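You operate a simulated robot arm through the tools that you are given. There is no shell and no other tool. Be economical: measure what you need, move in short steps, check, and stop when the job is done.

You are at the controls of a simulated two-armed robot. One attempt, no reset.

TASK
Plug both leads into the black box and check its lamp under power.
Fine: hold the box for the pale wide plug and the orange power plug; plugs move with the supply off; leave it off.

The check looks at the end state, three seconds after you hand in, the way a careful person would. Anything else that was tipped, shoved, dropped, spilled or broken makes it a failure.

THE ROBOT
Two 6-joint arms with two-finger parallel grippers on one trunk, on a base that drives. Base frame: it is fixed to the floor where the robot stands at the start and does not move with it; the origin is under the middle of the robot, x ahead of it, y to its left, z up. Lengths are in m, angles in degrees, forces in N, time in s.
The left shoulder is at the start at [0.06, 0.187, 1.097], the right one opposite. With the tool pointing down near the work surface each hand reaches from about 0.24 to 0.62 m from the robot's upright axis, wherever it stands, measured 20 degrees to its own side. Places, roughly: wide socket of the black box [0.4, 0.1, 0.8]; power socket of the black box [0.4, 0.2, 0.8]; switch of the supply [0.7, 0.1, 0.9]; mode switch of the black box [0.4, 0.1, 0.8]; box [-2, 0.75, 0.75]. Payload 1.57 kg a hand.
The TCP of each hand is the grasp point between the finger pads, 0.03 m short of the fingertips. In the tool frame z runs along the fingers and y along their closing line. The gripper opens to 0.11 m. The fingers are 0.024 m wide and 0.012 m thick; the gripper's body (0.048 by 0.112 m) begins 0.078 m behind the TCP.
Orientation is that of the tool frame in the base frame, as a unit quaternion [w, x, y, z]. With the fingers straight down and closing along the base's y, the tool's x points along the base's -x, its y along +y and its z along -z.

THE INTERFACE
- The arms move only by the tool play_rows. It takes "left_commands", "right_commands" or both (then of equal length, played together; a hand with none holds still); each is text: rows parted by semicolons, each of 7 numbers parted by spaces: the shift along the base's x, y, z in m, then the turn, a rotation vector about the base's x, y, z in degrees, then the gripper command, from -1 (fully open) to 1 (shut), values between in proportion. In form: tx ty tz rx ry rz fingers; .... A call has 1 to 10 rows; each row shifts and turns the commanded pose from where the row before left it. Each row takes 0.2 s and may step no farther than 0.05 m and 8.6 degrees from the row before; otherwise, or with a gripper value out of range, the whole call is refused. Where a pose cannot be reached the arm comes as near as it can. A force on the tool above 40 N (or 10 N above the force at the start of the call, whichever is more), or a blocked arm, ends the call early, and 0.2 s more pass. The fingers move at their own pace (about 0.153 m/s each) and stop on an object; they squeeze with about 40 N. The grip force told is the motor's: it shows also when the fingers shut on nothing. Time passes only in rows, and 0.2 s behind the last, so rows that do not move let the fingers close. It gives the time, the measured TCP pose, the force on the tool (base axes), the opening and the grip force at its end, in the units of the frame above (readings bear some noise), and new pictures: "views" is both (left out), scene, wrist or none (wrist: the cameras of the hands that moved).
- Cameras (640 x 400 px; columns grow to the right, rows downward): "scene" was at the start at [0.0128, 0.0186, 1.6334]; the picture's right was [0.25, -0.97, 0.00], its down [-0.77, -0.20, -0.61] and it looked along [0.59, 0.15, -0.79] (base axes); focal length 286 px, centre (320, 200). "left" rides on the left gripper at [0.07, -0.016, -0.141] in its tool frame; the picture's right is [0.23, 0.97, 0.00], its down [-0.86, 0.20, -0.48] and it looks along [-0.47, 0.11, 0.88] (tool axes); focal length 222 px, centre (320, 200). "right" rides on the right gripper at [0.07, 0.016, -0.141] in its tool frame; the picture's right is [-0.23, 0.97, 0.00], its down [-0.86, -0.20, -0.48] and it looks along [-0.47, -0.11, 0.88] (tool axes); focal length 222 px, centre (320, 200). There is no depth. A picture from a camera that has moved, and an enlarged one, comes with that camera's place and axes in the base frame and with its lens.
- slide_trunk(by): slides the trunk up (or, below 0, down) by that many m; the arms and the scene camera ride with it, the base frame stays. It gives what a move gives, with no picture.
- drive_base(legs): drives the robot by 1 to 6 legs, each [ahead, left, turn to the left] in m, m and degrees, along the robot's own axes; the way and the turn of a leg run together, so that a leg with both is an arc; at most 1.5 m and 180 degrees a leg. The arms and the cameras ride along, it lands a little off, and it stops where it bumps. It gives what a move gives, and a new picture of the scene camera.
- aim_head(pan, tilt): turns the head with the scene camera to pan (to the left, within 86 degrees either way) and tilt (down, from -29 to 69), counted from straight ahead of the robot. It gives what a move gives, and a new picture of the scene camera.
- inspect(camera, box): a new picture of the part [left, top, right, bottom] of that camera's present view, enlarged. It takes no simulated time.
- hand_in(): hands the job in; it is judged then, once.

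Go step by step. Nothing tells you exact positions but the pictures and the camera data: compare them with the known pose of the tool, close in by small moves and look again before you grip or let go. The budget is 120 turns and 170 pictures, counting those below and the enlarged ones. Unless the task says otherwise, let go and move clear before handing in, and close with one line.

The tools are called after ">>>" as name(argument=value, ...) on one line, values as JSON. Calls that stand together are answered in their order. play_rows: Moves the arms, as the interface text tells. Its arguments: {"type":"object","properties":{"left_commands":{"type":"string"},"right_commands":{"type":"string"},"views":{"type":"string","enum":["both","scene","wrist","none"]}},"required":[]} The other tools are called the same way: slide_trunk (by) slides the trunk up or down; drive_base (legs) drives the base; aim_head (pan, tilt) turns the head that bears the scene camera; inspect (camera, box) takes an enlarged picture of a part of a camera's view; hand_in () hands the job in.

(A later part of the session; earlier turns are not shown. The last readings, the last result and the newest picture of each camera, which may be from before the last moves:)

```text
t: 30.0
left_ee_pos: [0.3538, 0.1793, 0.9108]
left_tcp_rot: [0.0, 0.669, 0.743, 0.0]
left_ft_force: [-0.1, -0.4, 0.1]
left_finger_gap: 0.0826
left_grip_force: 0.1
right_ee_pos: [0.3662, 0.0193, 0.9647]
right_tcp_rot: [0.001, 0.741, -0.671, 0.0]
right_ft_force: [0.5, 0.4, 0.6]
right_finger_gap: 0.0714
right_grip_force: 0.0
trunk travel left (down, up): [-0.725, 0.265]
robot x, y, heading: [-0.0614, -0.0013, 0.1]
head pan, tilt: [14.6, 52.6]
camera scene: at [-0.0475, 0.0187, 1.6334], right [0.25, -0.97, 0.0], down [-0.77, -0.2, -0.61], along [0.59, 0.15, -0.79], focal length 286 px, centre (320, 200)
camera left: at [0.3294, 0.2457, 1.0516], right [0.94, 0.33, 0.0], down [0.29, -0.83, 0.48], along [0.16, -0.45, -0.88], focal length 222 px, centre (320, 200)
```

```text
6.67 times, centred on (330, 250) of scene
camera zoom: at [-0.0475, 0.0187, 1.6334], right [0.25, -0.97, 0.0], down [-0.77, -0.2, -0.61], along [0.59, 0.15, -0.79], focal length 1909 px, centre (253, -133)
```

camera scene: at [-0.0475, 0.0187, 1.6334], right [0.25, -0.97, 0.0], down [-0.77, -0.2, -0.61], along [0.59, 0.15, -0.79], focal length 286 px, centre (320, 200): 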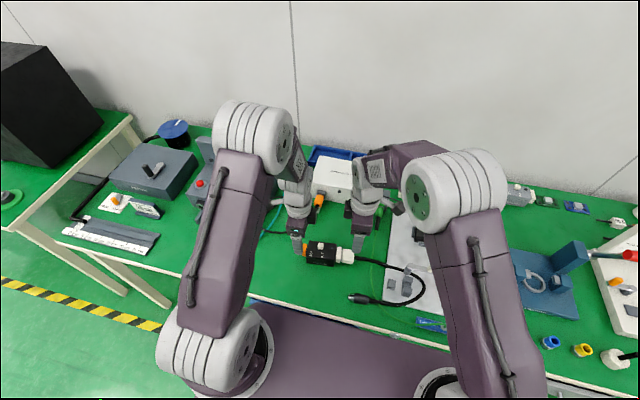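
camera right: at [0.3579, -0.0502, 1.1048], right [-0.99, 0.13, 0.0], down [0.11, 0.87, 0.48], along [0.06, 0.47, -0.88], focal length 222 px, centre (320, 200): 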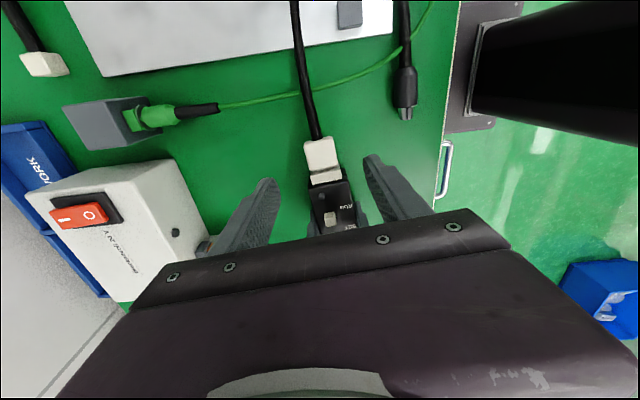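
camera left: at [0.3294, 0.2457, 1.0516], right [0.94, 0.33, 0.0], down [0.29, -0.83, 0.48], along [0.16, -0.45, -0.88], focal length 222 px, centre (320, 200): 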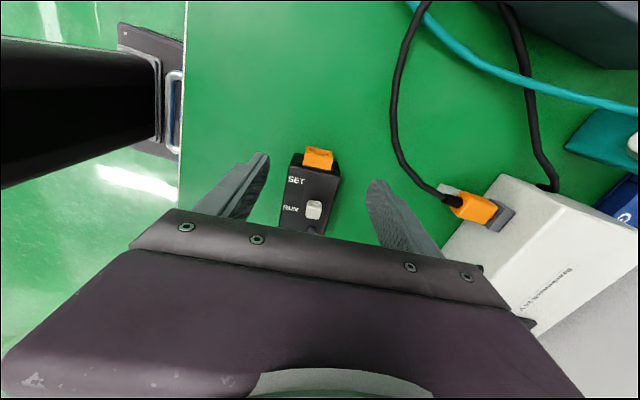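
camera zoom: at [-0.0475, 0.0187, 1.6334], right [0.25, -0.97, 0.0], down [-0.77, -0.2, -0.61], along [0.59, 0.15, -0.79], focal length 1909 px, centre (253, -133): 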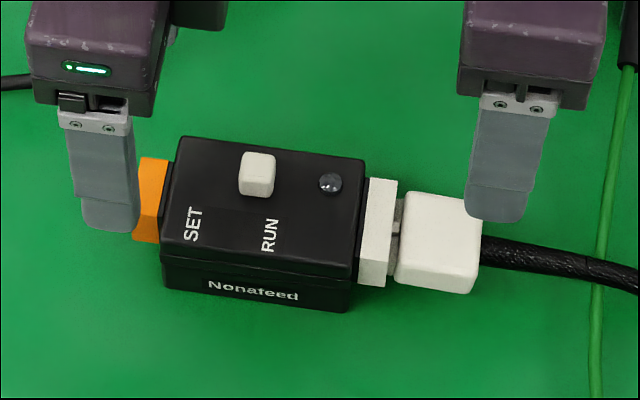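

The box sits flat and the orange end is right under the left hand. I'll lower the left around the orange socket and the right behind the plug body around its cable.

>>> play_rows(left_commands="0 0.001 -0.018 0 0 0 -0.4; 0 0 -0.018 0 0 0 -0.3; 0 0 -0.018 0 0 0 -0.2; 0 0 -0.018 0 0 0 -0.2; 0 0 -0.017 0 0 0 -0.2; 0 0 0 0 0 0 -0.2", right_commands="0.001 -0.013 0 0 0 0 0; 0.001 -0.013 -0.02 0 0 0 0.2; 0.001 0 -0.03 0 0 0 0.2; 0 0 -0.03 0 0 0 0.2; 0 0 -0.03 0 0 0 0.2; 0 0 -0.029 0 0 0 0.2", views="wrist")

>>> inspect(camera="left", box=[220, 90, 420, 240])

>>> inspect(camera="scene", box=[295, 225, 375, 285])

```text
t: 31.4
left_ee_pos: [0.353, 0.1812, 0.8212]
left_tcp_rot: [0.0, 0.67, 0.743, 0.0]
left_ft_force: [-0.3, 1.5, 0.5]
left_finger_gap: 0.066
left_grip_force: 0.0
right_ee_pos: [0.3697, -0.0059, 0.8221]
right_tcp_rot: [0.0, 0.742, -0.671, 0.0]
right_ft_force: [0.3, 0.2, 0.6]
right_finger_gap: 0.044
right_grip_force: 0.1
trunk travel left (down, up): [-0.725, 0.265]
robot x, y, heading: [-0.0609, 0.0008, -0.1]
head pan, tilt: [14.6, 52.6]
camera right: at [0.3613, -0.0757, 0.964], right [-0.99, 0.13, 0.0], down [0.11, 0.87, 0.48], along [0.06, 0.47, -0.88], focal length 222 px, centre (320, 200)
camera left: at [0.3287, 0.2468, 0.9622], right [0.95, 0.33, 0.0], down [0.29, -0.83, 0.48], along [0.16, -0.45, -0.88], focal length 222 px, centre (320, 200)
```

right: 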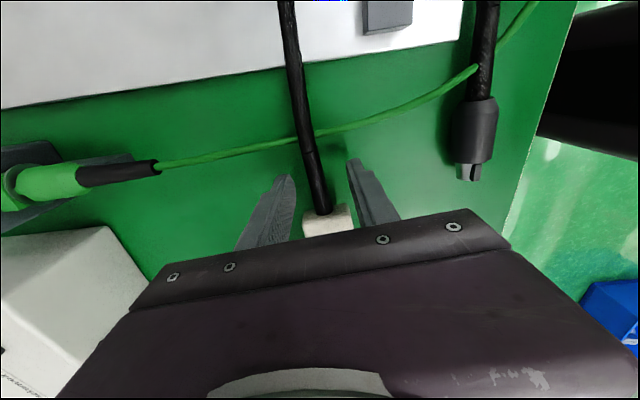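
left: 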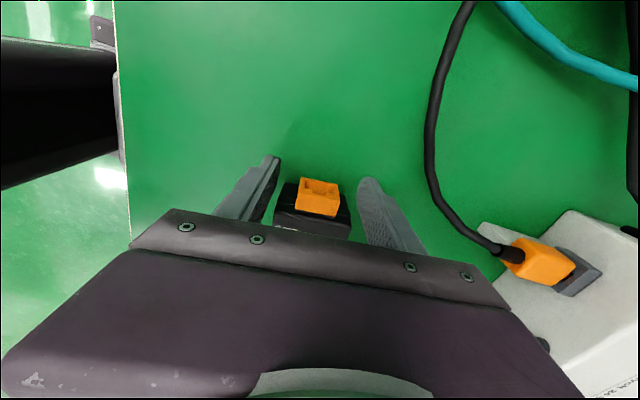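

```text
2.67 times, centred on (320, 165) of left
camera zoom: at [0.3287, 0.2468, 0.9622], right [0.95, 0.33, 0.0], down [0.29, -0.83, 0.48], along [0.16, -0.45, -0.88], focal length 592 px, centre (320, 293)
```

zoom: 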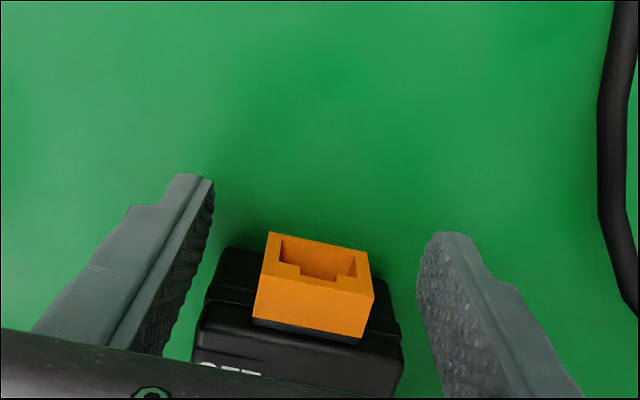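

```text
6.67 times, centred on (335, 255) of scene
camera zoom: at [-0.0468, 0.0187, 1.6335], right [0.25, -0.97, 0.0], down [-0.77, -0.2, -0.61], along [0.59, 0.15, -0.79], focal length 1909 px, centre (220, -167)
```

zoom: 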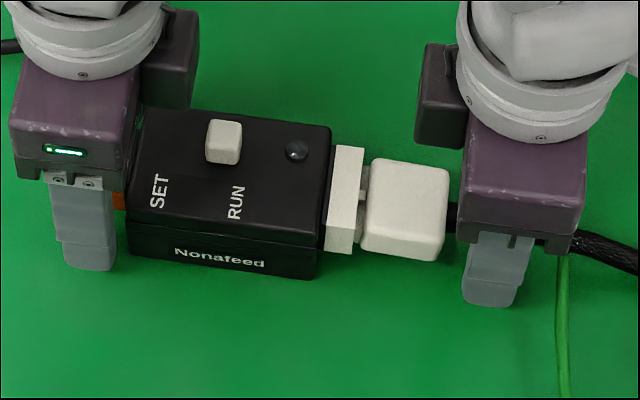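

Both are placed. Left: partially close, move -y to touch the end face, then grip the orange socket. Right: close on the cable.

>>> play_rows(left_commands="0 0 0 0 0 0 0.25; 0 0 0 0 0 0 0.25; 0.0002 -0.002 0 0 0 0 0.25; 0.0002 -0.002 0 0 0 0 0.25; 0 0 0 0 0 0 0.25", right_commands="0 0 0 0 0 0 0.5; 0 0 0 0 0 0 1; 0 0 0 0 0 0 1; 0 0 0 0 0 0 1; 0 0 0 0 0 0 1", views="none")

>>> inspect(camera="scene", box=[295, 225, 375, 285])

>>> inspect(camera="left", box=[220, 90, 420, 240])

```text
t: 32.6
left_ee_pos: [0.3524, 0.1754, 0.8231]
left_tcp_rot: [0.0, 0.67, 0.742, -0.001]
left_ft_force: [-2.8, 11.1, 4.4]
left_finger_gap: 0.042
left_grip_force: 0.4
right_ee_pos: [0.3685, -0.0056, 0.8249]
right_tcp_rot: [0.0, 0.742, -0.671, 0.001]
right_ft_force: [3.2, -8.0, -1.6]
right_finger_gap: 0.012
right_grip_force: 29.7
trunk travel left (down, up): [-0.725, 0.265]
robot x, y, heading: [-0.0611, -0.004, -0.1]
head pan, tilt: [14.6, 52.6]
```

```text
6.67 times, centred on (335, 255) of scene
camera zoom: at [-0.0473, 0.0193, 1.6335], right [0.25, -0.97, 0.0], down [-0.77, -0.2, -0.61], along [0.59, 0.15, -0.79], focal length 1909 px, centre (220, -167)
```

zoom: 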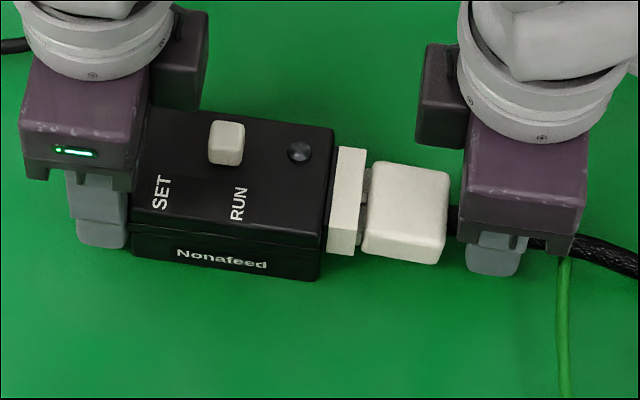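

```text
2.67 times, centred on (320, 165) of left
camera zoom: at [0.329, 0.2432, 0.9628], right [0.95, 0.33, 0.0], down [0.29, -0.83, 0.48], along [0.16, -0.45, -0.88], focal length 592 px, centre (320, 293)
```

zoom: 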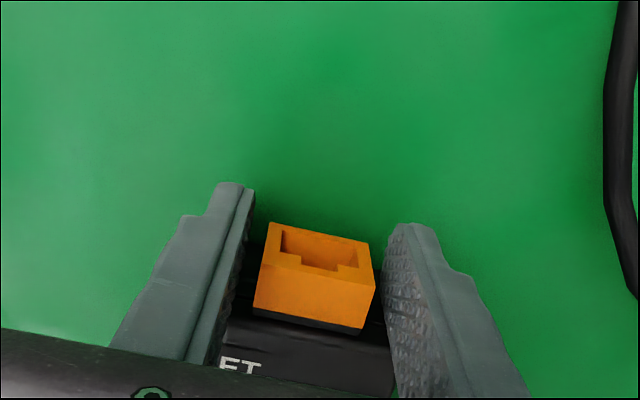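

Left contacts the end face. I'll close it on the orange socket and push with the right against the plug's back.

>>> play_rows(left_commands="0 0 0 0 0 0 1; 0 0 0 0 0 0 1; 0 0 0 0 0 0 1; 0 0 0 0 0 0 1; 0 0 0 0 0 0 1; 0 0 0 0 0 0 1", right_commands="0 0 0 0 0 0 1; 0 0 0 0 0 0 1; -0.0002 0.002 0 0 0 0 1; -0.0002 0.002 0 0 0 0 1; -0.0002 0.002 0 0 0 0 1; -0.0001 0.001 0 0 0 0 1", views="none")

>>> inspect(camera="scene", box=[320, 235, 365, 270])

```text
t: 34.0
left_ee_pos: [0.3515, 0.175, 0.8217]
left_tcp_rot: [-0.001, 0.67, 0.743, -0.001]
left_ft_force: [-8.7, 28.4, 0.8]
left_finger_gap: 0.0298
left_grip_force: 39.5
right_ee_pos: [0.369, 0.0007, 0.8246]
right_tcp_rot: [0.0, 0.742, -0.671, 0.0]
right_ft_force: [9.0, -27.6, 1.1]
right_finger_gap: 0.0124
right_grip_force: 29.0
trunk travel left (down, up): [-0.725, 0.265]
robot x, y, heading: [-0.0597, -0.0006, 0.1]
head pan, tilt: [14.6, 52.6]
```

```text
11.43 times, centred on (342, 252) of scene
camera zoom: at [-0.0474, 0.0188, 1.6334], right [0.25, -0.97, 0.0], down [-0.77, -0.2, -0.61], along [0.59, 0.15, -0.79], focal length 3273 px, centre (63, -400)
```

zoom: 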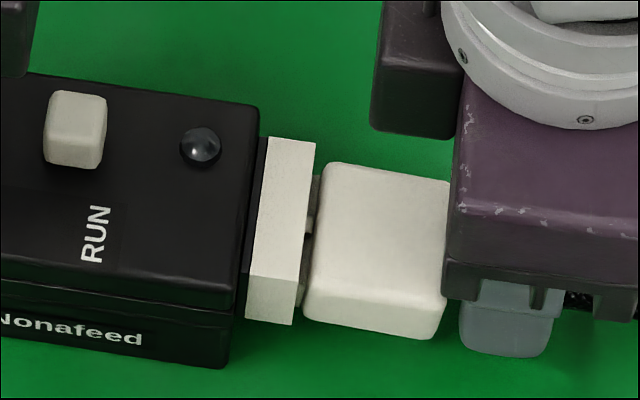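

Force is 28 N and rising. Pushing further in small steps.

>>> play_rows(right_commands="-0.0001 0.0012 0 0 0 0 1; -0.0001 0.0012 0 0 0 0 1; -0.0001 0.0012 0 0 0 0 1", views="none")

>>> inspect(camera="scene", box=[320, 235, 365, 270])

```text
t: 34.8
left_ee_pos: [0.3533, 0.176, 0.8221]
left_tcp_rot: [0.0, 0.67, 0.743, 0.0]
left_ft_force: [-9.0, 29.7, -0.1]
left_finger_gap: 0.0297
left_grip_force: 39.2
right_ee_pos: [0.3683, 0.0032, 0.8252]
right_tcp_rot: [0.0, 0.742, -0.671, 0.0]
right_ft_force: [9.3, -28.2, 1.6]
right_finger_gap: 0.0122
right_grip_force: 29.6
trunk travel left (down, up): [-0.725, 0.265]
robot x, y, heading: [-0.0608, -0.0009, -0.1]
head pan, tilt: [14.6, 52.6]
```

```text
11.43 times, centred on (342, 252) of scene
camera zoom: at [-0.0475, 0.0189, 1.6334], right [0.25, -0.97, 0.0], down [-0.77, -0.2, -0.61], along [0.59, 0.15, -0.79], focal length 3273 px, centre (63, -400)
```

zoom: 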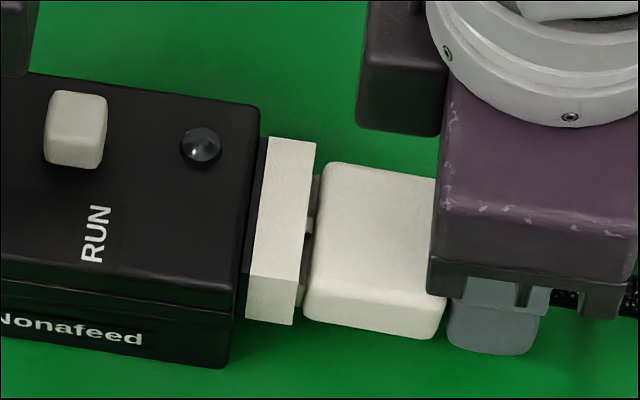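

The fingers are sliding along the cable toward the body back; continuing to contact.

>>> play_rows(right_commands="-0.0001 0.0015 0 0 0 0 1; -0.0001 0.0015 0 0 0 0 1; -0.0001 0.001 0 0 0 0 1", views="none")

>>> inspect(camera="scene", box=[320, 235, 365, 270])

```text
t: 35.4
left_ee_pos: [0.3533, 0.1766, 0.8223]
left_tcp_rot: [-0.001, 0.67, 0.742, 0.0]
left_ft_force: [-1.4, 2.7, 2.3]
left_finger_gap: 0.03
left_grip_force: 38.8
right_ee_pos: [0.3676, 0.0049, 0.8239]
right_tcp_rot: [0.001, 0.741, -0.672, 0.0]
right_ft_force: [1.3, -5.0, 0.9]
right_finger_gap: 0.0123
right_grip_force: 29.5
trunk travel left (down, up): [-0.725, 0.265]
robot x, y, heading: [-0.0604, -0.0026, 0.1]
head pan, tilt: [14.6, 52.6]
stopped in row 2 (right hand): the force on the tool passed its limit (the readings are from after the stop); the commanded pose is now the measured one
```

```text
11.43 times, centred on (342, 252) of scene
camera zoom: at [-0.0475, 0.0181, 1.6335], right [0.25, -0.97, 0.0], down [-0.77, -0.2, -0.61], along [0.59, 0.15, -0.79], focal length 3273 px, centre (63, -400)
```

zoom: 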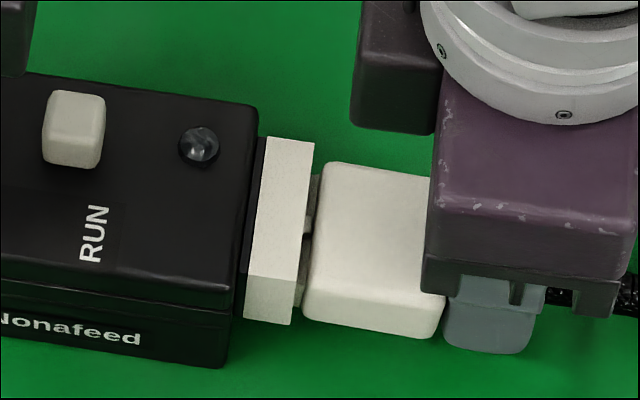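

The plug is now deeper than before (~2.7 mm visible neck, similar to the parked plugs' look) and stays there at low force, so this looks like the hard stop. I'll open the right hand without pulling, lift, and check again.

>>> play_rows(right_commands="0 0 0 0 0 0 0.7; 0 0 0 0 0 0 0.3; 0 0 0 0 0 0 0.2; 0 0 0.01 0 0 0 0.2; 0 0 0.03 0 0 0 0.2; 0 -0.01 0.03 0 0 0 0; 0 -0.01 0.03 0 0 0 0; 0 0 0.02 0 0 0 0", views="wrist")

>>> inspect(camera="scene", box=[320, 235, 365, 270])

>>> inspect(camera="right", box=[300, 130, 370, 215])

```text
t: 37.2
left_ee_pos: [0.3522, 0.1755, 0.8227]
left_tcp_rot: [0.0, 0.669, 0.743, 0.0]
left_ft_force: [-1.5, -0.2, 2.5]
left_finger_gap: 0.0299
left_grip_force: 39.0
right_ee_pos: [0.3671, -0.0141, 0.9442]
right_tcp_rot: [0.0, 0.741, -0.671, 0.0]
right_ft_force: [0.7, 0.3, 0.2]
right_finger_gap: 0.0547
right_grip_force: 0.0
trunk travel left (down, up): [-0.725, 0.265]
robot x, y, heading: [-0.0639, -0.0009, -0.3]
head pan, tilt: [14.6, 52.6]
camera right: at [0.3594, -0.0842, 1.0851], right [-0.99, 0.13, 0.0], down [0.11, 0.87, 0.48], along [0.06, 0.47, -0.88], focal length 222 px, centre (320, 200)
```

right: 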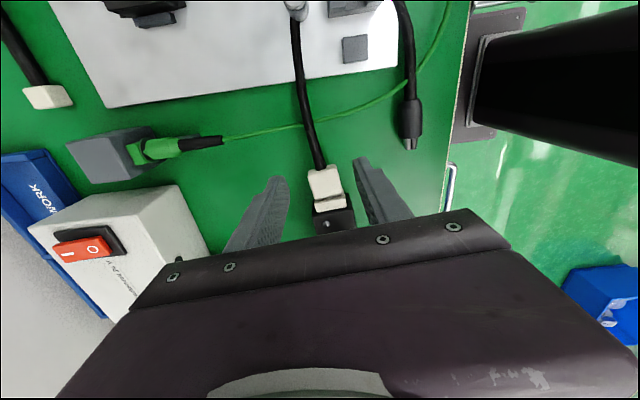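

```text
11.43 times, centred on (342, 252) of scene
camera zoom: at [-0.0478, 0.0185, 1.6334], right [0.25, -0.97, 0.0], down [-0.77, -0.2, -0.61], along [0.59, 0.15, -0.79], focal length 3273 px, centre (63, -400)
```

zoom: 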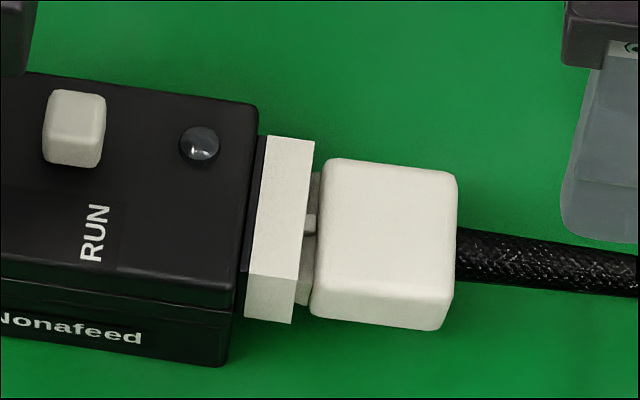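

```text
4.71 times, centred on (335, 172) of right
camera zoom: at [0.3594, -0.0842, 1.0851], right [-0.99, 0.13, 0.0], down [0.11, 0.87, 0.48], along [0.06, 0.47, -0.88], focal length 1045 px, centre (249, 329)
```

zoom: 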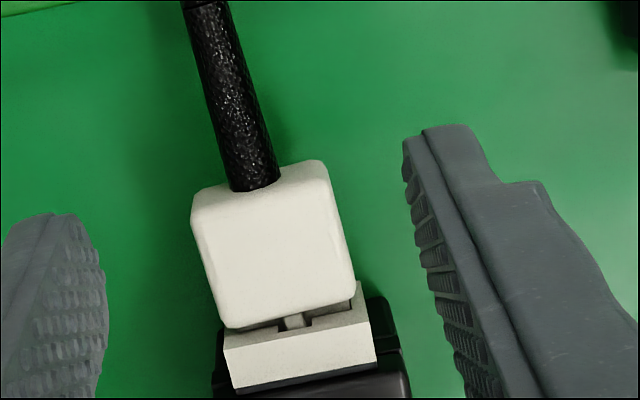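

The plug backed out ~2 mm on release again (the cable tugs at it). To learn what "fully seated" looks like, I'll examine the parked orange plug and the teal plug.

>>> inspect(camera="left", box=[470, 210, 620, 310])

>>> inspect(camera="scene", box=[305, 185, 330, 215])

>>> inspect(camera="right", box=[60, 110, 240, 200])

```text
4.00 times, centred on (545, 260) of left
camera zoom: at [0.3286, 0.2429, 0.9628], right [0.95, 0.33, 0.0], down [0.29, -0.83, 0.48], along [0.16, -0.45, -0.88], focal length 888 px, centre (-580, -40)
```

zoom: 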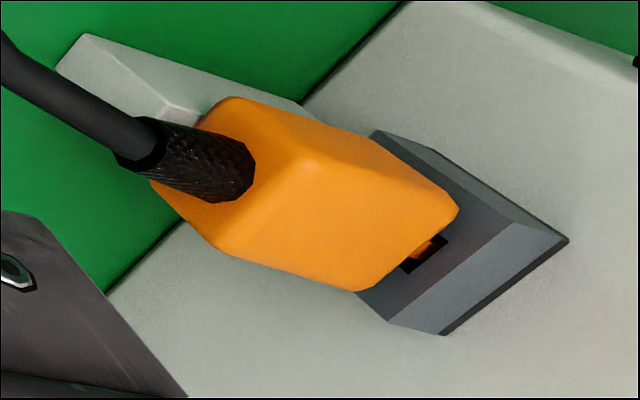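

```text
13.33 times, centred on (318, 200) of scene
camera zoom: at [-0.0478, 0.0185, 1.6334], right [0.25, -0.97, 0.0], down [-0.77, -0.2, -0.61], along [0.59, 0.15, -0.79], focal length 3819 px, centre (353, 200)
```

zoom: 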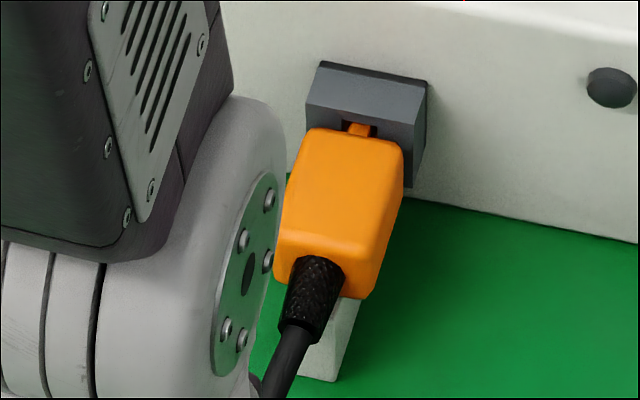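

```text
3.56 times, centred on (150, 155) of right
camera zoom: at [0.3594, -0.0842, 1.0851], right [-0.99, 0.13, 0.0], down [0.11, 0.87, 0.48], along [0.06, 0.47, -0.88], focal length 790 px, centre (924, 360)
```

zoom: 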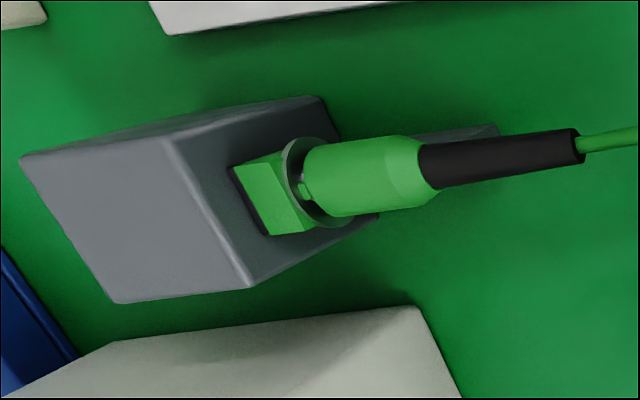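

Seated plugs show only a ~1 mm neck, so it needs to go further. I'll push squarely on the plug's flat back with both fingers straddling (not squeezing) the cable, while the left fingers act as end stop.

>>> play_rows(right_commands="0.003 0.004 -0.02 0 0 0 0; 0 0 -0.03 0 0 0 0; 0 0 -0.03 0 0 0 0; 0 0 -0.03 0 0 0 0; 0 0 -0.012 0 0 0 0.3; 0 0 0 0 0 0 0.65; 0 0 0 0 0 0 0.65; 0 0.004 0 0 0 0 0.65; 0 0.003 0 0 0 0 0.65", views="wrist")

>>> inspect(camera="scene", box=[320, 235, 365, 270])

```text
t: 39.2
left_ee_pos: [0.3512, 0.1765, 0.8206]
left_tcp_rot: [0.0, 0.67, 0.742, -0.001]
left_ft_force: [-2.0, -0.1, 1.1]
left_finger_gap: 0.0298
left_grip_force: 39.9
right_ee_pos: [0.3716, -0.004, 0.8224]
right_tcp_rot: [0.001, 0.742, -0.671, 0.0]
right_ft_force: [0.2, -0.9, -0.6]
right_finger_gap: 0.0193
right_grip_force: 0.1
trunk travel left (down, up): [-0.725, 0.265]
robot x, y, heading: [-0.0627, -0.0028, 0.1]
head pan, tilt: [14.6, 52.6]
camera right: at [0.3623, -0.0731, 0.963], right [-0.99, 0.13, 0.0], down [0.11, 0.87, 0.48], along [0.06, 0.47, -0.88], focal length 222 px, centre (320, 200)
```

right: 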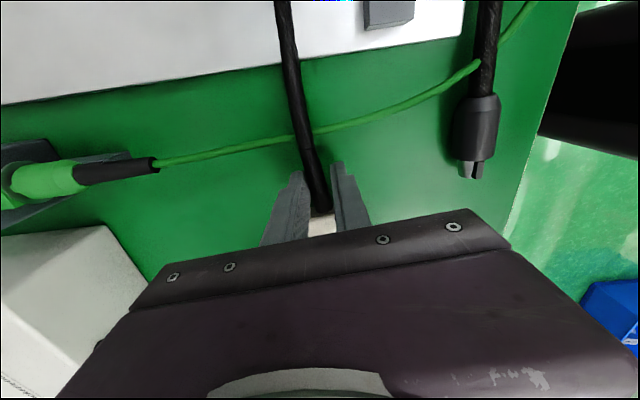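

```text
11.43 times, centred on (342, 252) of scene
camera zoom: at [-0.0477, 0.0186, 1.6334], right [0.25, -0.97, 0.0], down [-0.77, -0.2, -0.61], along [0.59, 0.15, -0.79], focal length 3273 px, centre (63, -400)
```

zoom: 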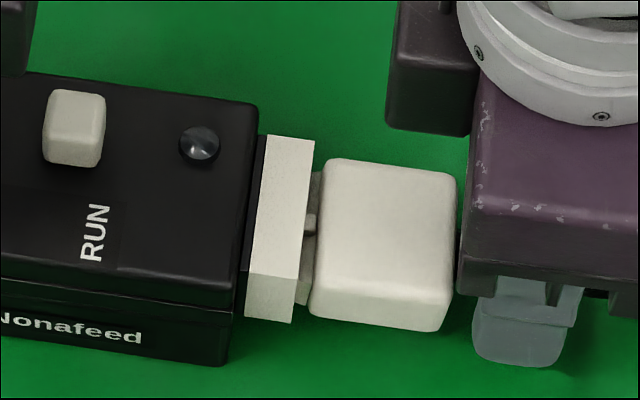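

Straddling nicely, ~6 mm to contact. Pushing on.

>>> play_rows(right_commands="-0.0003 0.003 0 0 0 0 0.65; -0.0002 0.002 0 0 0 0 0.65; -0.0002 0.0015 0 0 0 0 0.65; -0.0001 0.001 0 0 0 0 0.65; -0.0001 0.001 0 0 0 0 0.65; -0.0001 0.001 0 0 0 0 0.65", views="none")

>>> inspect(camera="scene", box=[320, 235, 365, 270])

```text
t: 40.6
left_ee_pos: [0.352, 0.1764, 0.8229]
left_tcp_rot: [-0.001, 0.669, 0.743, 0.0]
left_ft_force: [-1.0, 6.9, -0.6]
left_finger_gap: 0.0298
left_grip_force: 39.7
right_ee_pos: [0.3695, 0.0044, 0.8222]
right_tcp_rot: [0.002, 0.742, -0.67, 0.0]
right_ft_force: [0.2, -9.0, 2.9]
right_finger_gap: 0.0196
right_grip_force: 0.1
trunk travel left (down, up): [-0.725, 0.265]
robot x, y, heading: [-0.062, -0.0021, 0.2]
head pan, tilt: [14.6, 52.6]
```

```text
11.43 times, centred on (342, 252) of scene
camera zoom: at [-0.0476, 0.0181, 1.6335], right [0.25, -0.97, 0.0], down [-0.77, -0.2, -0.61], along [0.59, 0.15, -0.79], focal length 3273 px, centre (63, -400)
```

zoom: 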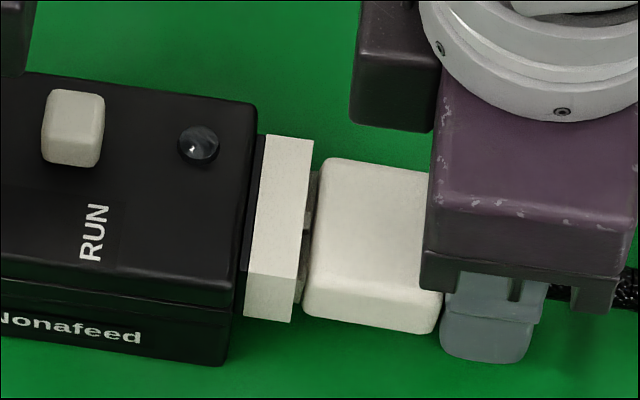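

In contact with 9 N. Increasing the push.

>>> play_rows(right_commands="-0.0001 0.0012 0 0 0 0 0.65; -0.0001 0.0012 0 0 0 0 0.65; -0.0001 0.0012 0 0 0 0 0.65", views="none")

>>> inspect(camera="scene", box=[320, 235, 365, 270])

```text
t: 41.4
left_ee_pos: [0.3521, 0.1757, 0.8223]
left_tcp_rot: [-0.002, 0.67, 0.743, 0.0]
left_ft_force: [-1.5, 2.1, 3.8]
left_finger_gap: 0.0301
left_grip_force: 39.5
right_ee_pos: [0.3692, 0.007, 0.8218]
right_tcp_rot: [0.003, 0.741, -0.672, 0.0]
right_ft_force: [1.3, -6.8, 2.7]
right_finger_gap: 0.0195
right_grip_force: 0.4
trunk travel left (down, up): [-0.725, 0.265]
robot x, y, heading: [-0.0618, 0.0005, -0.1]
head pan, tilt: [14.6, 52.6]
stopped in row 3 (right hand): the force on the tool passed its limit (the readings are from after the stop); the commanded pose is now the measured one
```

```text
11.43 times, centred on (342, 252) of scene
camera zoom: at [-0.048, 0.0174, 1.6335], right [0.25, -0.97, 0.0], down [-0.77, -0.2, -0.61], along [0.59, 0.15, -0.79], focal length 3273 px, centre (63, -400)
```

zoom: 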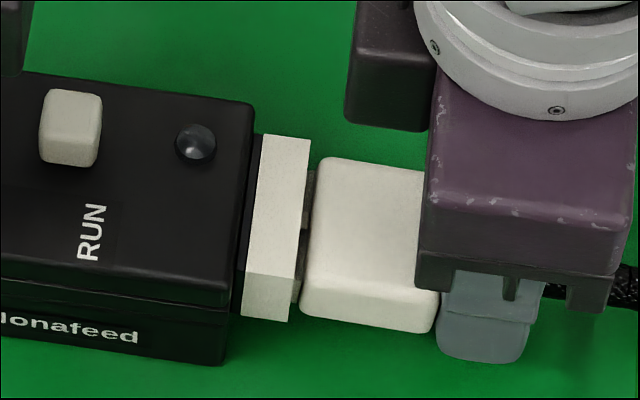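

Same stop at 40 N. Now with no pinch on the cable, I'll back the fingers straight off and see whether the plug stays.

>>> play_rows(right_commands="0 -0.003 0 0 0 0 0.65; 0 -0.003 0 0 0 0 0.65; 0 0 0 0 0 0 0.65", views="none")

>>> inspect(camera="scene", box=[320, 235, 365, 270])

>>> inspect(camera="scene", box=[336, 244, 348, 262])

```text
t: 42.2
left_ee_pos: [0.3521, 0.1765, 0.8223]
left_tcp_rot: [-0.002, 0.669, 0.743, 0.0]
left_ft_force: [0.2, -3.5, 5.8]
left_finger_gap: 0.0298
left_grip_force: 39.4
right_ee_pos: [0.3695, 0.0009, 0.8228]
right_tcp_rot: [0.003, 0.742, -0.671, -0.001]
right_ft_force: [-0.2, -0.6, 1.0]
right_finger_gap: 0.0192
right_grip_force: 0.0
trunk travel left (down, up): [-0.725, 0.265]
robot x, y, heading: [-0.0617, -0.0023, -0.1]
head pan, tilt: [14.6, 52.6]
```

```text
11.43 times, centred on (342, 252) of scene
camera zoom: at [-0.048, 0.0176, 1.6335], right [0.25, -0.97, 0.0], down [-0.77, -0.2, -0.61], along [0.59, 0.15, -0.79], focal length 3273 px, centre (63, -400)
```

zoom: 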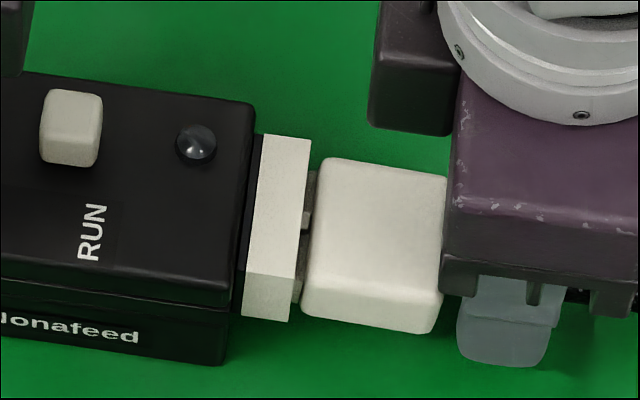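

```text
16.00 times, centred on (342, 253) of scene
camera zoom: at [-0.048, 0.0176, 1.6335], right [0.25, -0.97, 0.0], down [-0.77, -0.2, -0.61], along [0.59, 0.15, -0.79], focal length 4583 px, centre (-32, -648)
```

zoom: 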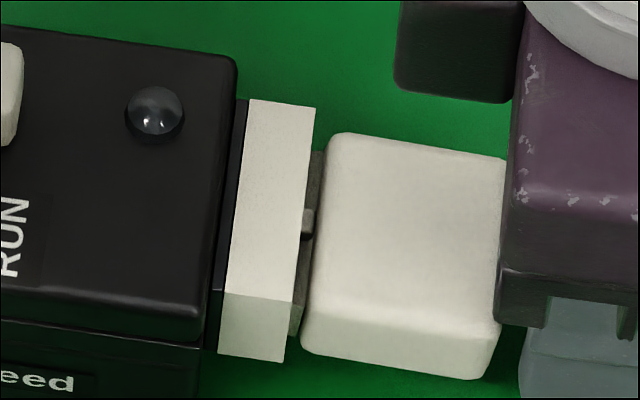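

It stays now, but edge slopes show the plug's rear drooping ~2-3°, which would jam it. I'll re-grip the body deeper in the pads, then pitch it level and push.

>>> play_rows(right_commands="0 0 0 0 0 0 -0.2; 0 0 0 0 0 0 -0.2; -0.0008 0.008 0 0 0 0 -0.2; -0.0008 0.008 0 0 0 0 -0.2; -0.0008 0.008 0 0 0 0 -0.2; -0.0008 0.008 0.001 0 0 0 -0.2; 0 0 0 0 0 0 0.1; 0 0 0 0 0 0 1; 0 0 0 0 0 0 1; 0 0 0 0 0 0 1", views="wrist")

>>> inspect(camera="scene", box=[320, 235, 365, 270])

>>> inspect(camera="right", box=[290, 150, 370, 230])

```text
t: 44.4
left_ee_pos: [0.3526, 0.176, 0.8217]
left_tcp_rot: [-0.001, 0.669, 0.743, 0.0]
left_ft_force: [-1.4, -1.6, 5.8]
left_finger_gap: 0.0298
left_grip_force: 39.4
right_ee_pos: [0.3655, 0.0324, 0.8234]
right_tcp_rot: [0.002, 0.741, -0.671, 0.0]
right_ft_force: [0.6, 1.2, -0.5]
right_finger_gap: 0.0387
right_grip_force: 40.3
trunk travel left (down, up): [-0.725, 0.265]
robot x, y, heading: [-0.058, -0.0015, 0.1]
head pan, tilt: [14.6, 52.6]
camera right: at [0.3581, -0.0365, 0.9641], right [-0.99, 0.13, 0.0], down [0.12, 0.87, 0.47], along [0.06, 0.47, -0.88], focal length 222 px, centre (320, 200)
```

right: 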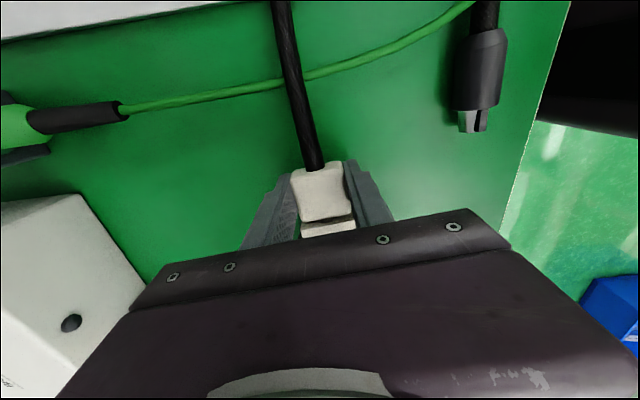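

```text
11.43 times, centred on (342, 252) of scene
camera zoom: at [-0.0479, 0.0183, 1.6335], right [0.25, -0.97, 0.0], down [-0.77, -0.2, -0.61], along [0.59, 0.15, -0.79], focal length 3273 px, centre (63, -400)
```

zoom: 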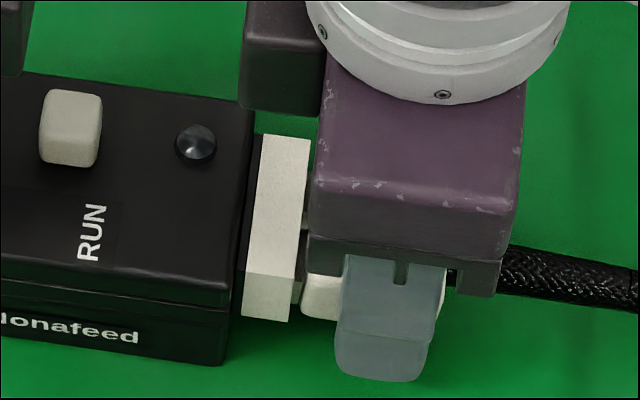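

```text
5.00 times, centred on (330, 190) of right
camera zoom: at [0.3581, -0.0365, 0.9641], right [-0.99, 0.13, 0.0], down [0.12, 0.87, 0.47], along [0.06, 0.47, -0.88], focal length 1111 px, centre (270, 250)
```

zoom: 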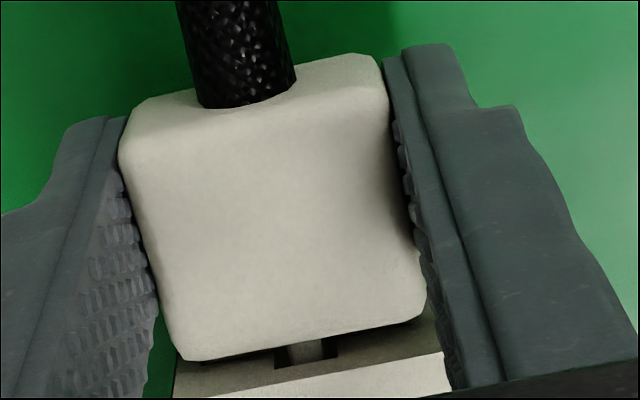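

Solid grip at the body's mid-height now. I'll level the pitch by -2.5° and read the force, then push.

>>> play_rows(right_commands="0 0 0.0004 -1.25 -0.12 0 1; 0 0 0.0004 -1.25 -0.12 0 1; 0 0 0 0 0 0 1", views="none")

>>> play_rows(right_commands="-0.0001 0.001 0 0 0 0 1; -0.0001 0.001 0 0 0 0 1; -0.0001 0.001 0 0 0 0 1; 0 0 0 0 0 0 1", views="none")

>>> inspect(camera="right", box=[290, 150, 370, 230])

```text
t: 45.2
left_ee_pos: [0.3523, 0.1768, 0.8218]
left_tcp_rot: [-0.001, 0.669, 0.743, 0.0]
left_ft_force: [0.0, -0.7, 3.5]
left_finger_gap: 0.0301
left_grip_force: 39.1
right_ee_pos: [0.3671, 0.0332, 0.8236]
right_tcp_rot: [0.017, 0.74, -0.672, 0.017]
right_ft_force: [0.7, 0.3, 0.4]
right_finger_gap: 0.0389
right_grip_force: 40.0
trunk travel left (down, up): [-0.725, 0.265]
robot x, y, heading: [-0.0602, 0.0055, -0.1]
head pan, tilt: [14.6, 52.6]
```

```text
t: 46.2
left_ee_pos: [0.3528, 0.1767, 0.8219]
left_tcp_rot: [-0.001, 0.669, 0.743, -0.001]
left_ft_force: [-0.8, 25.1, -2.4]
left_finger_gap: 0.0299
left_grip_force: 38.7
right_ee_pos: [0.3667, 0.0343, 0.824]
right_tcp_rot: [0.018, 0.74, -0.672, 0.017]
right_ft_force: [5.7, -29.7, 18.0]
right_finger_gap: 0.0388
right_grip_force: 40.1
trunk travel left (down, up): [-0.725, 0.265]
robot x, y, heading: [-0.0611, 0.0026, 0.0]
head pan, tilt: [14.6, 52.6]
```

```text
5.00 times, centred on (330, 190) of right
camera zoom: at [0.3575, -0.0288, 0.9679], right [-0.99, 0.13, -0.01], down [0.11, 0.89, 0.44], along [0.06, 0.43, -0.9], focal length 1111 px, centre (270, 250)
```

zoom: 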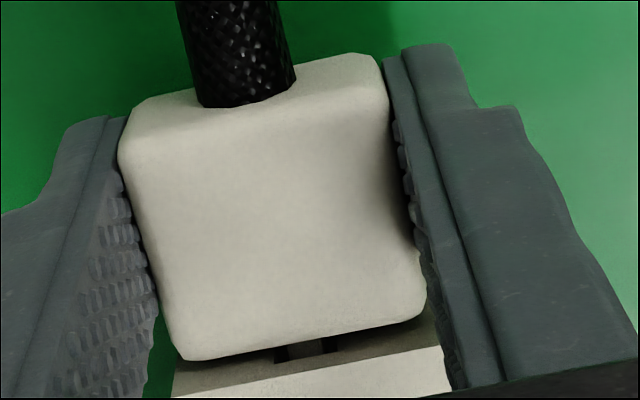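

The nose now presses down (+18 N up on tool), so I'll raise 1.5 mm to null that and push a bit more.

>>> play_rows(right_commands="0 -0.001 0.0008 0 0 0 1; 0 0 0.0008 0 0 0 1; -0.0001 0.001 0 0 0 0 1; -0.0001 0.001 0 0 0 0 1; 0 0 0 0 0 0 1", views="none")

>>> inspect(camera="scene", box=[336, 244, 348, 262])

```text
t: 47.4
left_ee_pos: [0.3522, 0.177, 0.8218]
left_tcp_rot: [-0.001, 0.669, 0.744, -0.001]
left_ft_force: [-8.8, 37.5, 8.0]
left_finger_gap: 0.0301
left_grip_force: 39.2
right_ee_pos: [0.3655, 0.0358, 0.8268]
right_tcp_rot: [0.02, 0.741, -0.671, 0.017]
right_ft_force: [10.5, -37.6, -2.8]
right_finger_gap: 0.0388
right_grip_force: 39.5
trunk travel left (down, up): [-0.725, 0.265]
robot x, y, heading: [-0.0596, -0.0005, -0.2]
head pan, tilt: [14.6, 52.6]
```

```text
16.00 times, centred on (342, 253) of scene
camera zoom: at [-0.0475, 0.0184, 1.6334], right [0.25, -0.97, 0.0], down [-0.77, -0.2, -0.61], along [0.59, 0.15, -0.79], focal length 4583 px, centre (-32, -648)
```

zoom: 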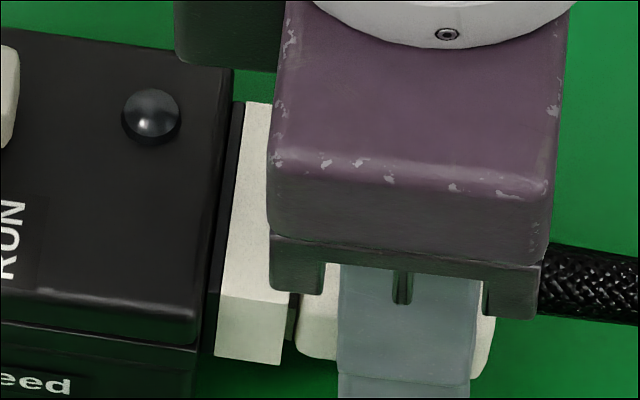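

Only a lateral +x force remains; I'll relieve it by 0.8 mm and push a touch more.

>>> play_rows(right_commands="0.0008 0 0 0 0 0 1; 0 0.0008 0 0 0 0 1; 0 0.0008 0 0 0 0 1; 0 0 0 0 0 0 1", views="none")

>>> inspect(camera="scene", box=[336, 244, 348, 262])

>>> inspect(camera="right", box=[290, 150, 370, 230])

```text
t: 48.4
left_ee_pos: [0.3513, 0.1771, 0.8222]
left_tcp_rot: [-0.001, 0.669, 0.743, 0.0]
left_ft_force: [-5.5, 37.7, 0.1]
left_finger_gap: 0.0297
left_grip_force: 39.4
right_ee_pos: [0.3667, 0.0378, 0.8252]
right_tcp_rot: [0.019, 0.741, -0.671, 0.016]
right_ft_force: [5.5, -38.7, 0.4]
right_finger_gap: 0.0389
right_grip_force: 39.4
trunk travel left (down, up): [-0.725, 0.265]
robot x, y, heading: [-0.0636, 0.0032, 0.1]
head pan, tilt: [14.6, 52.6]
```

```text
16.00 times, centred on (342, 253) of scene
camera zoom: at [-0.0474, 0.0186, 1.6334], right [0.25, -0.97, 0.0], down [-0.77, -0.2, -0.61], along [0.59, 0.15, -0.79], focal length 4583 px, centre (-32, -648)
```

zoom: 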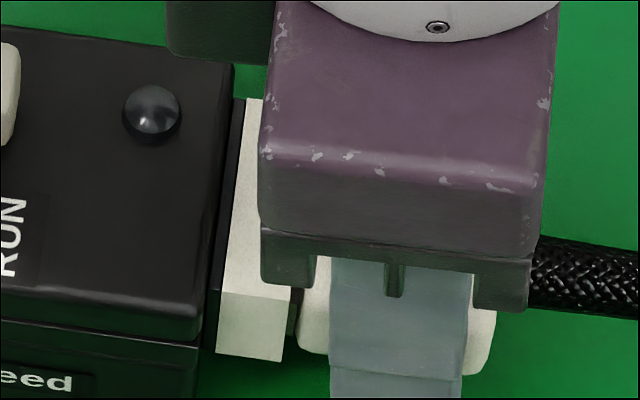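

```text
5.00 times, centred on (330, 190) of right
camera zoom: at [0.3577, -0.0252, 0.969], right [-0.99, 0.13, -0.01], down [0.11, 0.89, 0.43], along [0.06, 0.43, -0.9], focal length 1111 px, centre (270, 250)
```

zoom: 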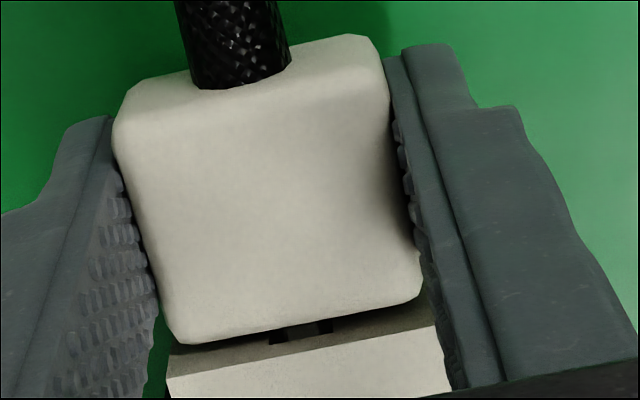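

Lateral forces are nulled and it is a pure axial stop at ~38 N, so this is the seat. I'll back off gently, open, and lift the right hand away.

>>> play_rows(right_commands="0 -0.002 0 0 0 0 1; 0 -0.001 0 0 0 0 1; 0 0 0 0 0 0 0.25; 0 0 0 0 0 0 -0.2; 0 0 0 0 0 0 -0.3; 0 0 0.015 0 0 0 -0.3; 0 0 0.03 0 0 0 -0.3; 0 0 0.03 2.5 0.25 0 -0.3; 0 -0.02 0.03 0 0 0 -0.3; 0 -0.02 0.02 0 0 0 -0.3", views="none")

>>> inspect(camera="scene", box=[336, 244, 348, 262])

>>> inspect(camera="right", box=[280, 130, 380, 230])

```text
t: 50.6
left_ee_pos: [0.3536, 0.1765, 0.8226]
left_tcp_rot: [-0.002, 0.67, 0.743, 0.001]
left_ft_force: [-0.5, 0.1, 0.0]
left_finger_gap: 0.03
left_grip_force: 39.6
right_ee_pos: [0.3669, -0.0052, 0.9524]
right_tcp_rot: [0.004, 0.742, -0.671, 0.0]
right_ft_force: [0.7, -0.1, -0.3]
right_finger_gap: 0.0715
right_grip_force: 0.1
trunk travel left (down, up): [-0.725, 0.265]
robot x, y, heading: [-0.0582, 0.0001, -0.2]
head pan, tilt: [14.6, 52.6]
```

```text
16.00 times, centred on (342, 253) of scene
camera zoom: at [-0.0473, 0.0177, 1.6334], right [0.25, -0.97, 0.0], down [-0.77, -0.2, -0.61], along [0.59, 0.15, -0.79], focal length 4583 px, centre (-32, -648)
```

zoom: 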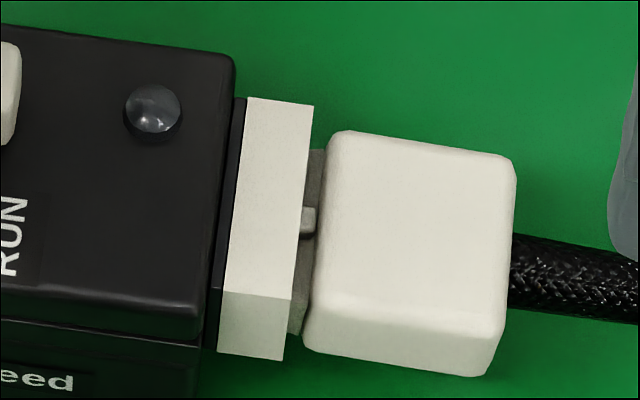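

```text
4.00 times, centred on (330, 180) of right
camera zoom: at [0.3589, -0.0746, 1.0917], right [-0.99, 0.13, 0.0], down [0.12, 0.87, 0.47], along [0.06, 0.47, -0.88], focal length 888 px, centre (280, 280)
```

zoom: 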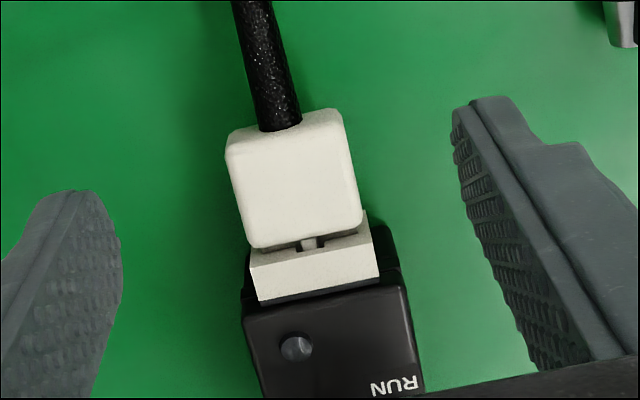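

Good: pale plug is in, straight, with a short neck. Next the orange plug: parked at about (0.563, 0.177), top z≈0.816, pointing +x. I'll free the left hand, raise it, turn it to close along y, and drive 0.07 m ahead for reach.

>>> play_rows(left_commands="0 0 0 0 0 0 0.2; 0 0 0 0 0 0 0; 0 0 0 0 0 0 -0.1; 0 0.003 0.02 0 0 0 -0.2; 0 0 0.03 0 0 0 -0.3; 0 0 0.03 0 0 0 -0.3; 0 0 0.03 0 0 0 -0.3; 0 0 0.02 0 0 0 -0.3", views="none")

>>> drive_base(legs=[[0.07, 0, 0]])

>>> play_rows(left_commands="0.014 0 0 0 0 8.4 -0.3; 0.014 0 0 0 0 8.4 -0.3; 0.014 0 0 0 0 8.4 -0.3; 0.014 0 0 0 0 8.4 -0.3; 0.014 0 0 0 0 8.4 -0.3; 0.014 0 0 0 0 8.4 -0.3; 0.014 0 0 0 0 8.4 -0.3; 0.014 0 0 0 0 8.4 -0.3; 0.014 0 0 0 0 8.4 -0.3; 0.014 0 0 0 0 8.4 -0.3")

```text
t: 52.4
left_ee_pos: [0.3516, 0.179, 0.952]
left_tcp_rot: [-0.002, 0.669, 0.743, 0.0]
left_ft_force: [0.9, 0.3, 0.2]
left_finger_gap: 0.0718
left_grip_force: 0.2
right_ee_pos: [0.3669, -0.0042, 0.9512]
right_tcp_rot: [0.003, 0.742, -0.671, 0.0]
right_ft_force: [-0.6, -0.8, -0.2]
right_finger_gap: 0.0716
right_grip_force: 0.1
trunk travel left (down, up): [-0.725, 0.265]
robot x, y, heading: [-0.0617, -0.0005, 0.0]
head pan, tilt: [14.6, 52.6]
```

```text
t: 53.4
left_ee_pos: [0.4221, 0.1795, 0.953]
left_tcp_rot: [0.0, 0.669, 0.743, 0.001]
left_ft_force: [0.2, 0.2, -0.8]
left_finger_gap: 0.0714
left_grip_force: 0.0
right_ee_pos: [0.4358, -0.0049, 0.9522]
right_tcp_rot: [0.002, 0.742, -0.671, -0.001]
right_ft_force: [-0.4, -0.1, 0.0]
right_finger_gap: 0.0716
right_grip_force: 0.0
trunk travel left (down, up): [-0.725, 0.265]
robot x, y, heading: [0.0107, 0.0037, 0.1]
head pan, tilt: [14.6, 52.6]
camera scene: at [0.0208, 0.0185, 1.6335], right [0.25, -0.97, 0.0], down [-0.77, -0.2, -0.61], along [0.59, 0.15, -0.79], focal length 286 px, centre (320, 200)
```

scene: 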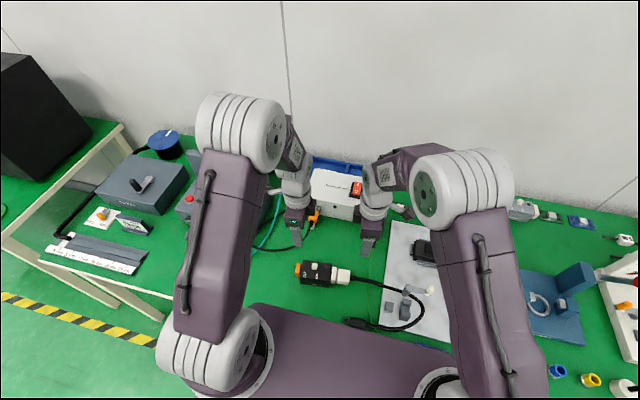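

```text
t: 55.6
left_ee_pos: [0.5632, 0.1802, 0.9521]
left_tcp_rot: [-0.001, -0.001, 1.0, -0.001]
left_ft_force: [-0.5, -0.1, -0.5]
left_finger_gap: 0.0713
left_grip_force: 0.0
right_ee_pos: [0.4369, -0.005, 0.9512]
right_tcp_rot: [0.003, 0.741, -0.672, -0.001]
right_ft_force: [0.7, 0.2, 0.7]
right_finger_gap: 0.0715
right_grip_force: 0.0
trunk travel left (down, up): [-0.725, 0.265]
robot x, y, heading: [0.0074, -0.0039, -0.1]
head pan, tilt: [14.6, 52.6]
camera scene: at [0.0238, 0.0186, 1.6334], right [0.25, -0.97, 0.0], down [-0.77, -0.2, -0.61], along [0.59, 0.15, -0.79], focal length 286 px, centre (320, 200)
camera left: at [0.4933, 0.1627, 1.0923], right [-0.23, 0.97, 0.0], down [0.86, 0.2, 0.48], along [0.46, 0.11, -0.88], focal length 222 px, centre (320, 200)
```

scene: 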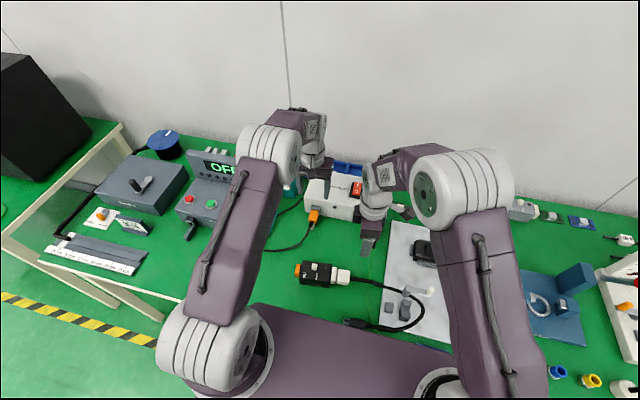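
left: 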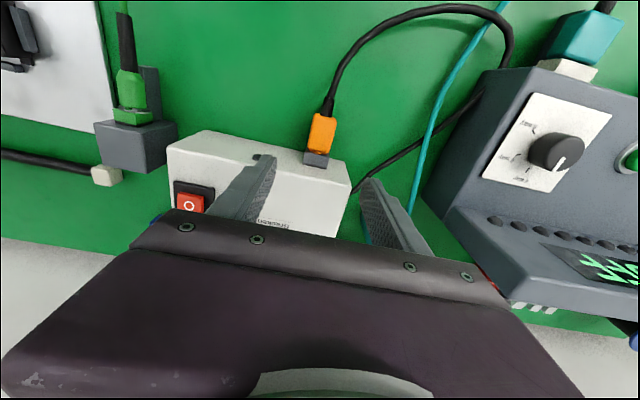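

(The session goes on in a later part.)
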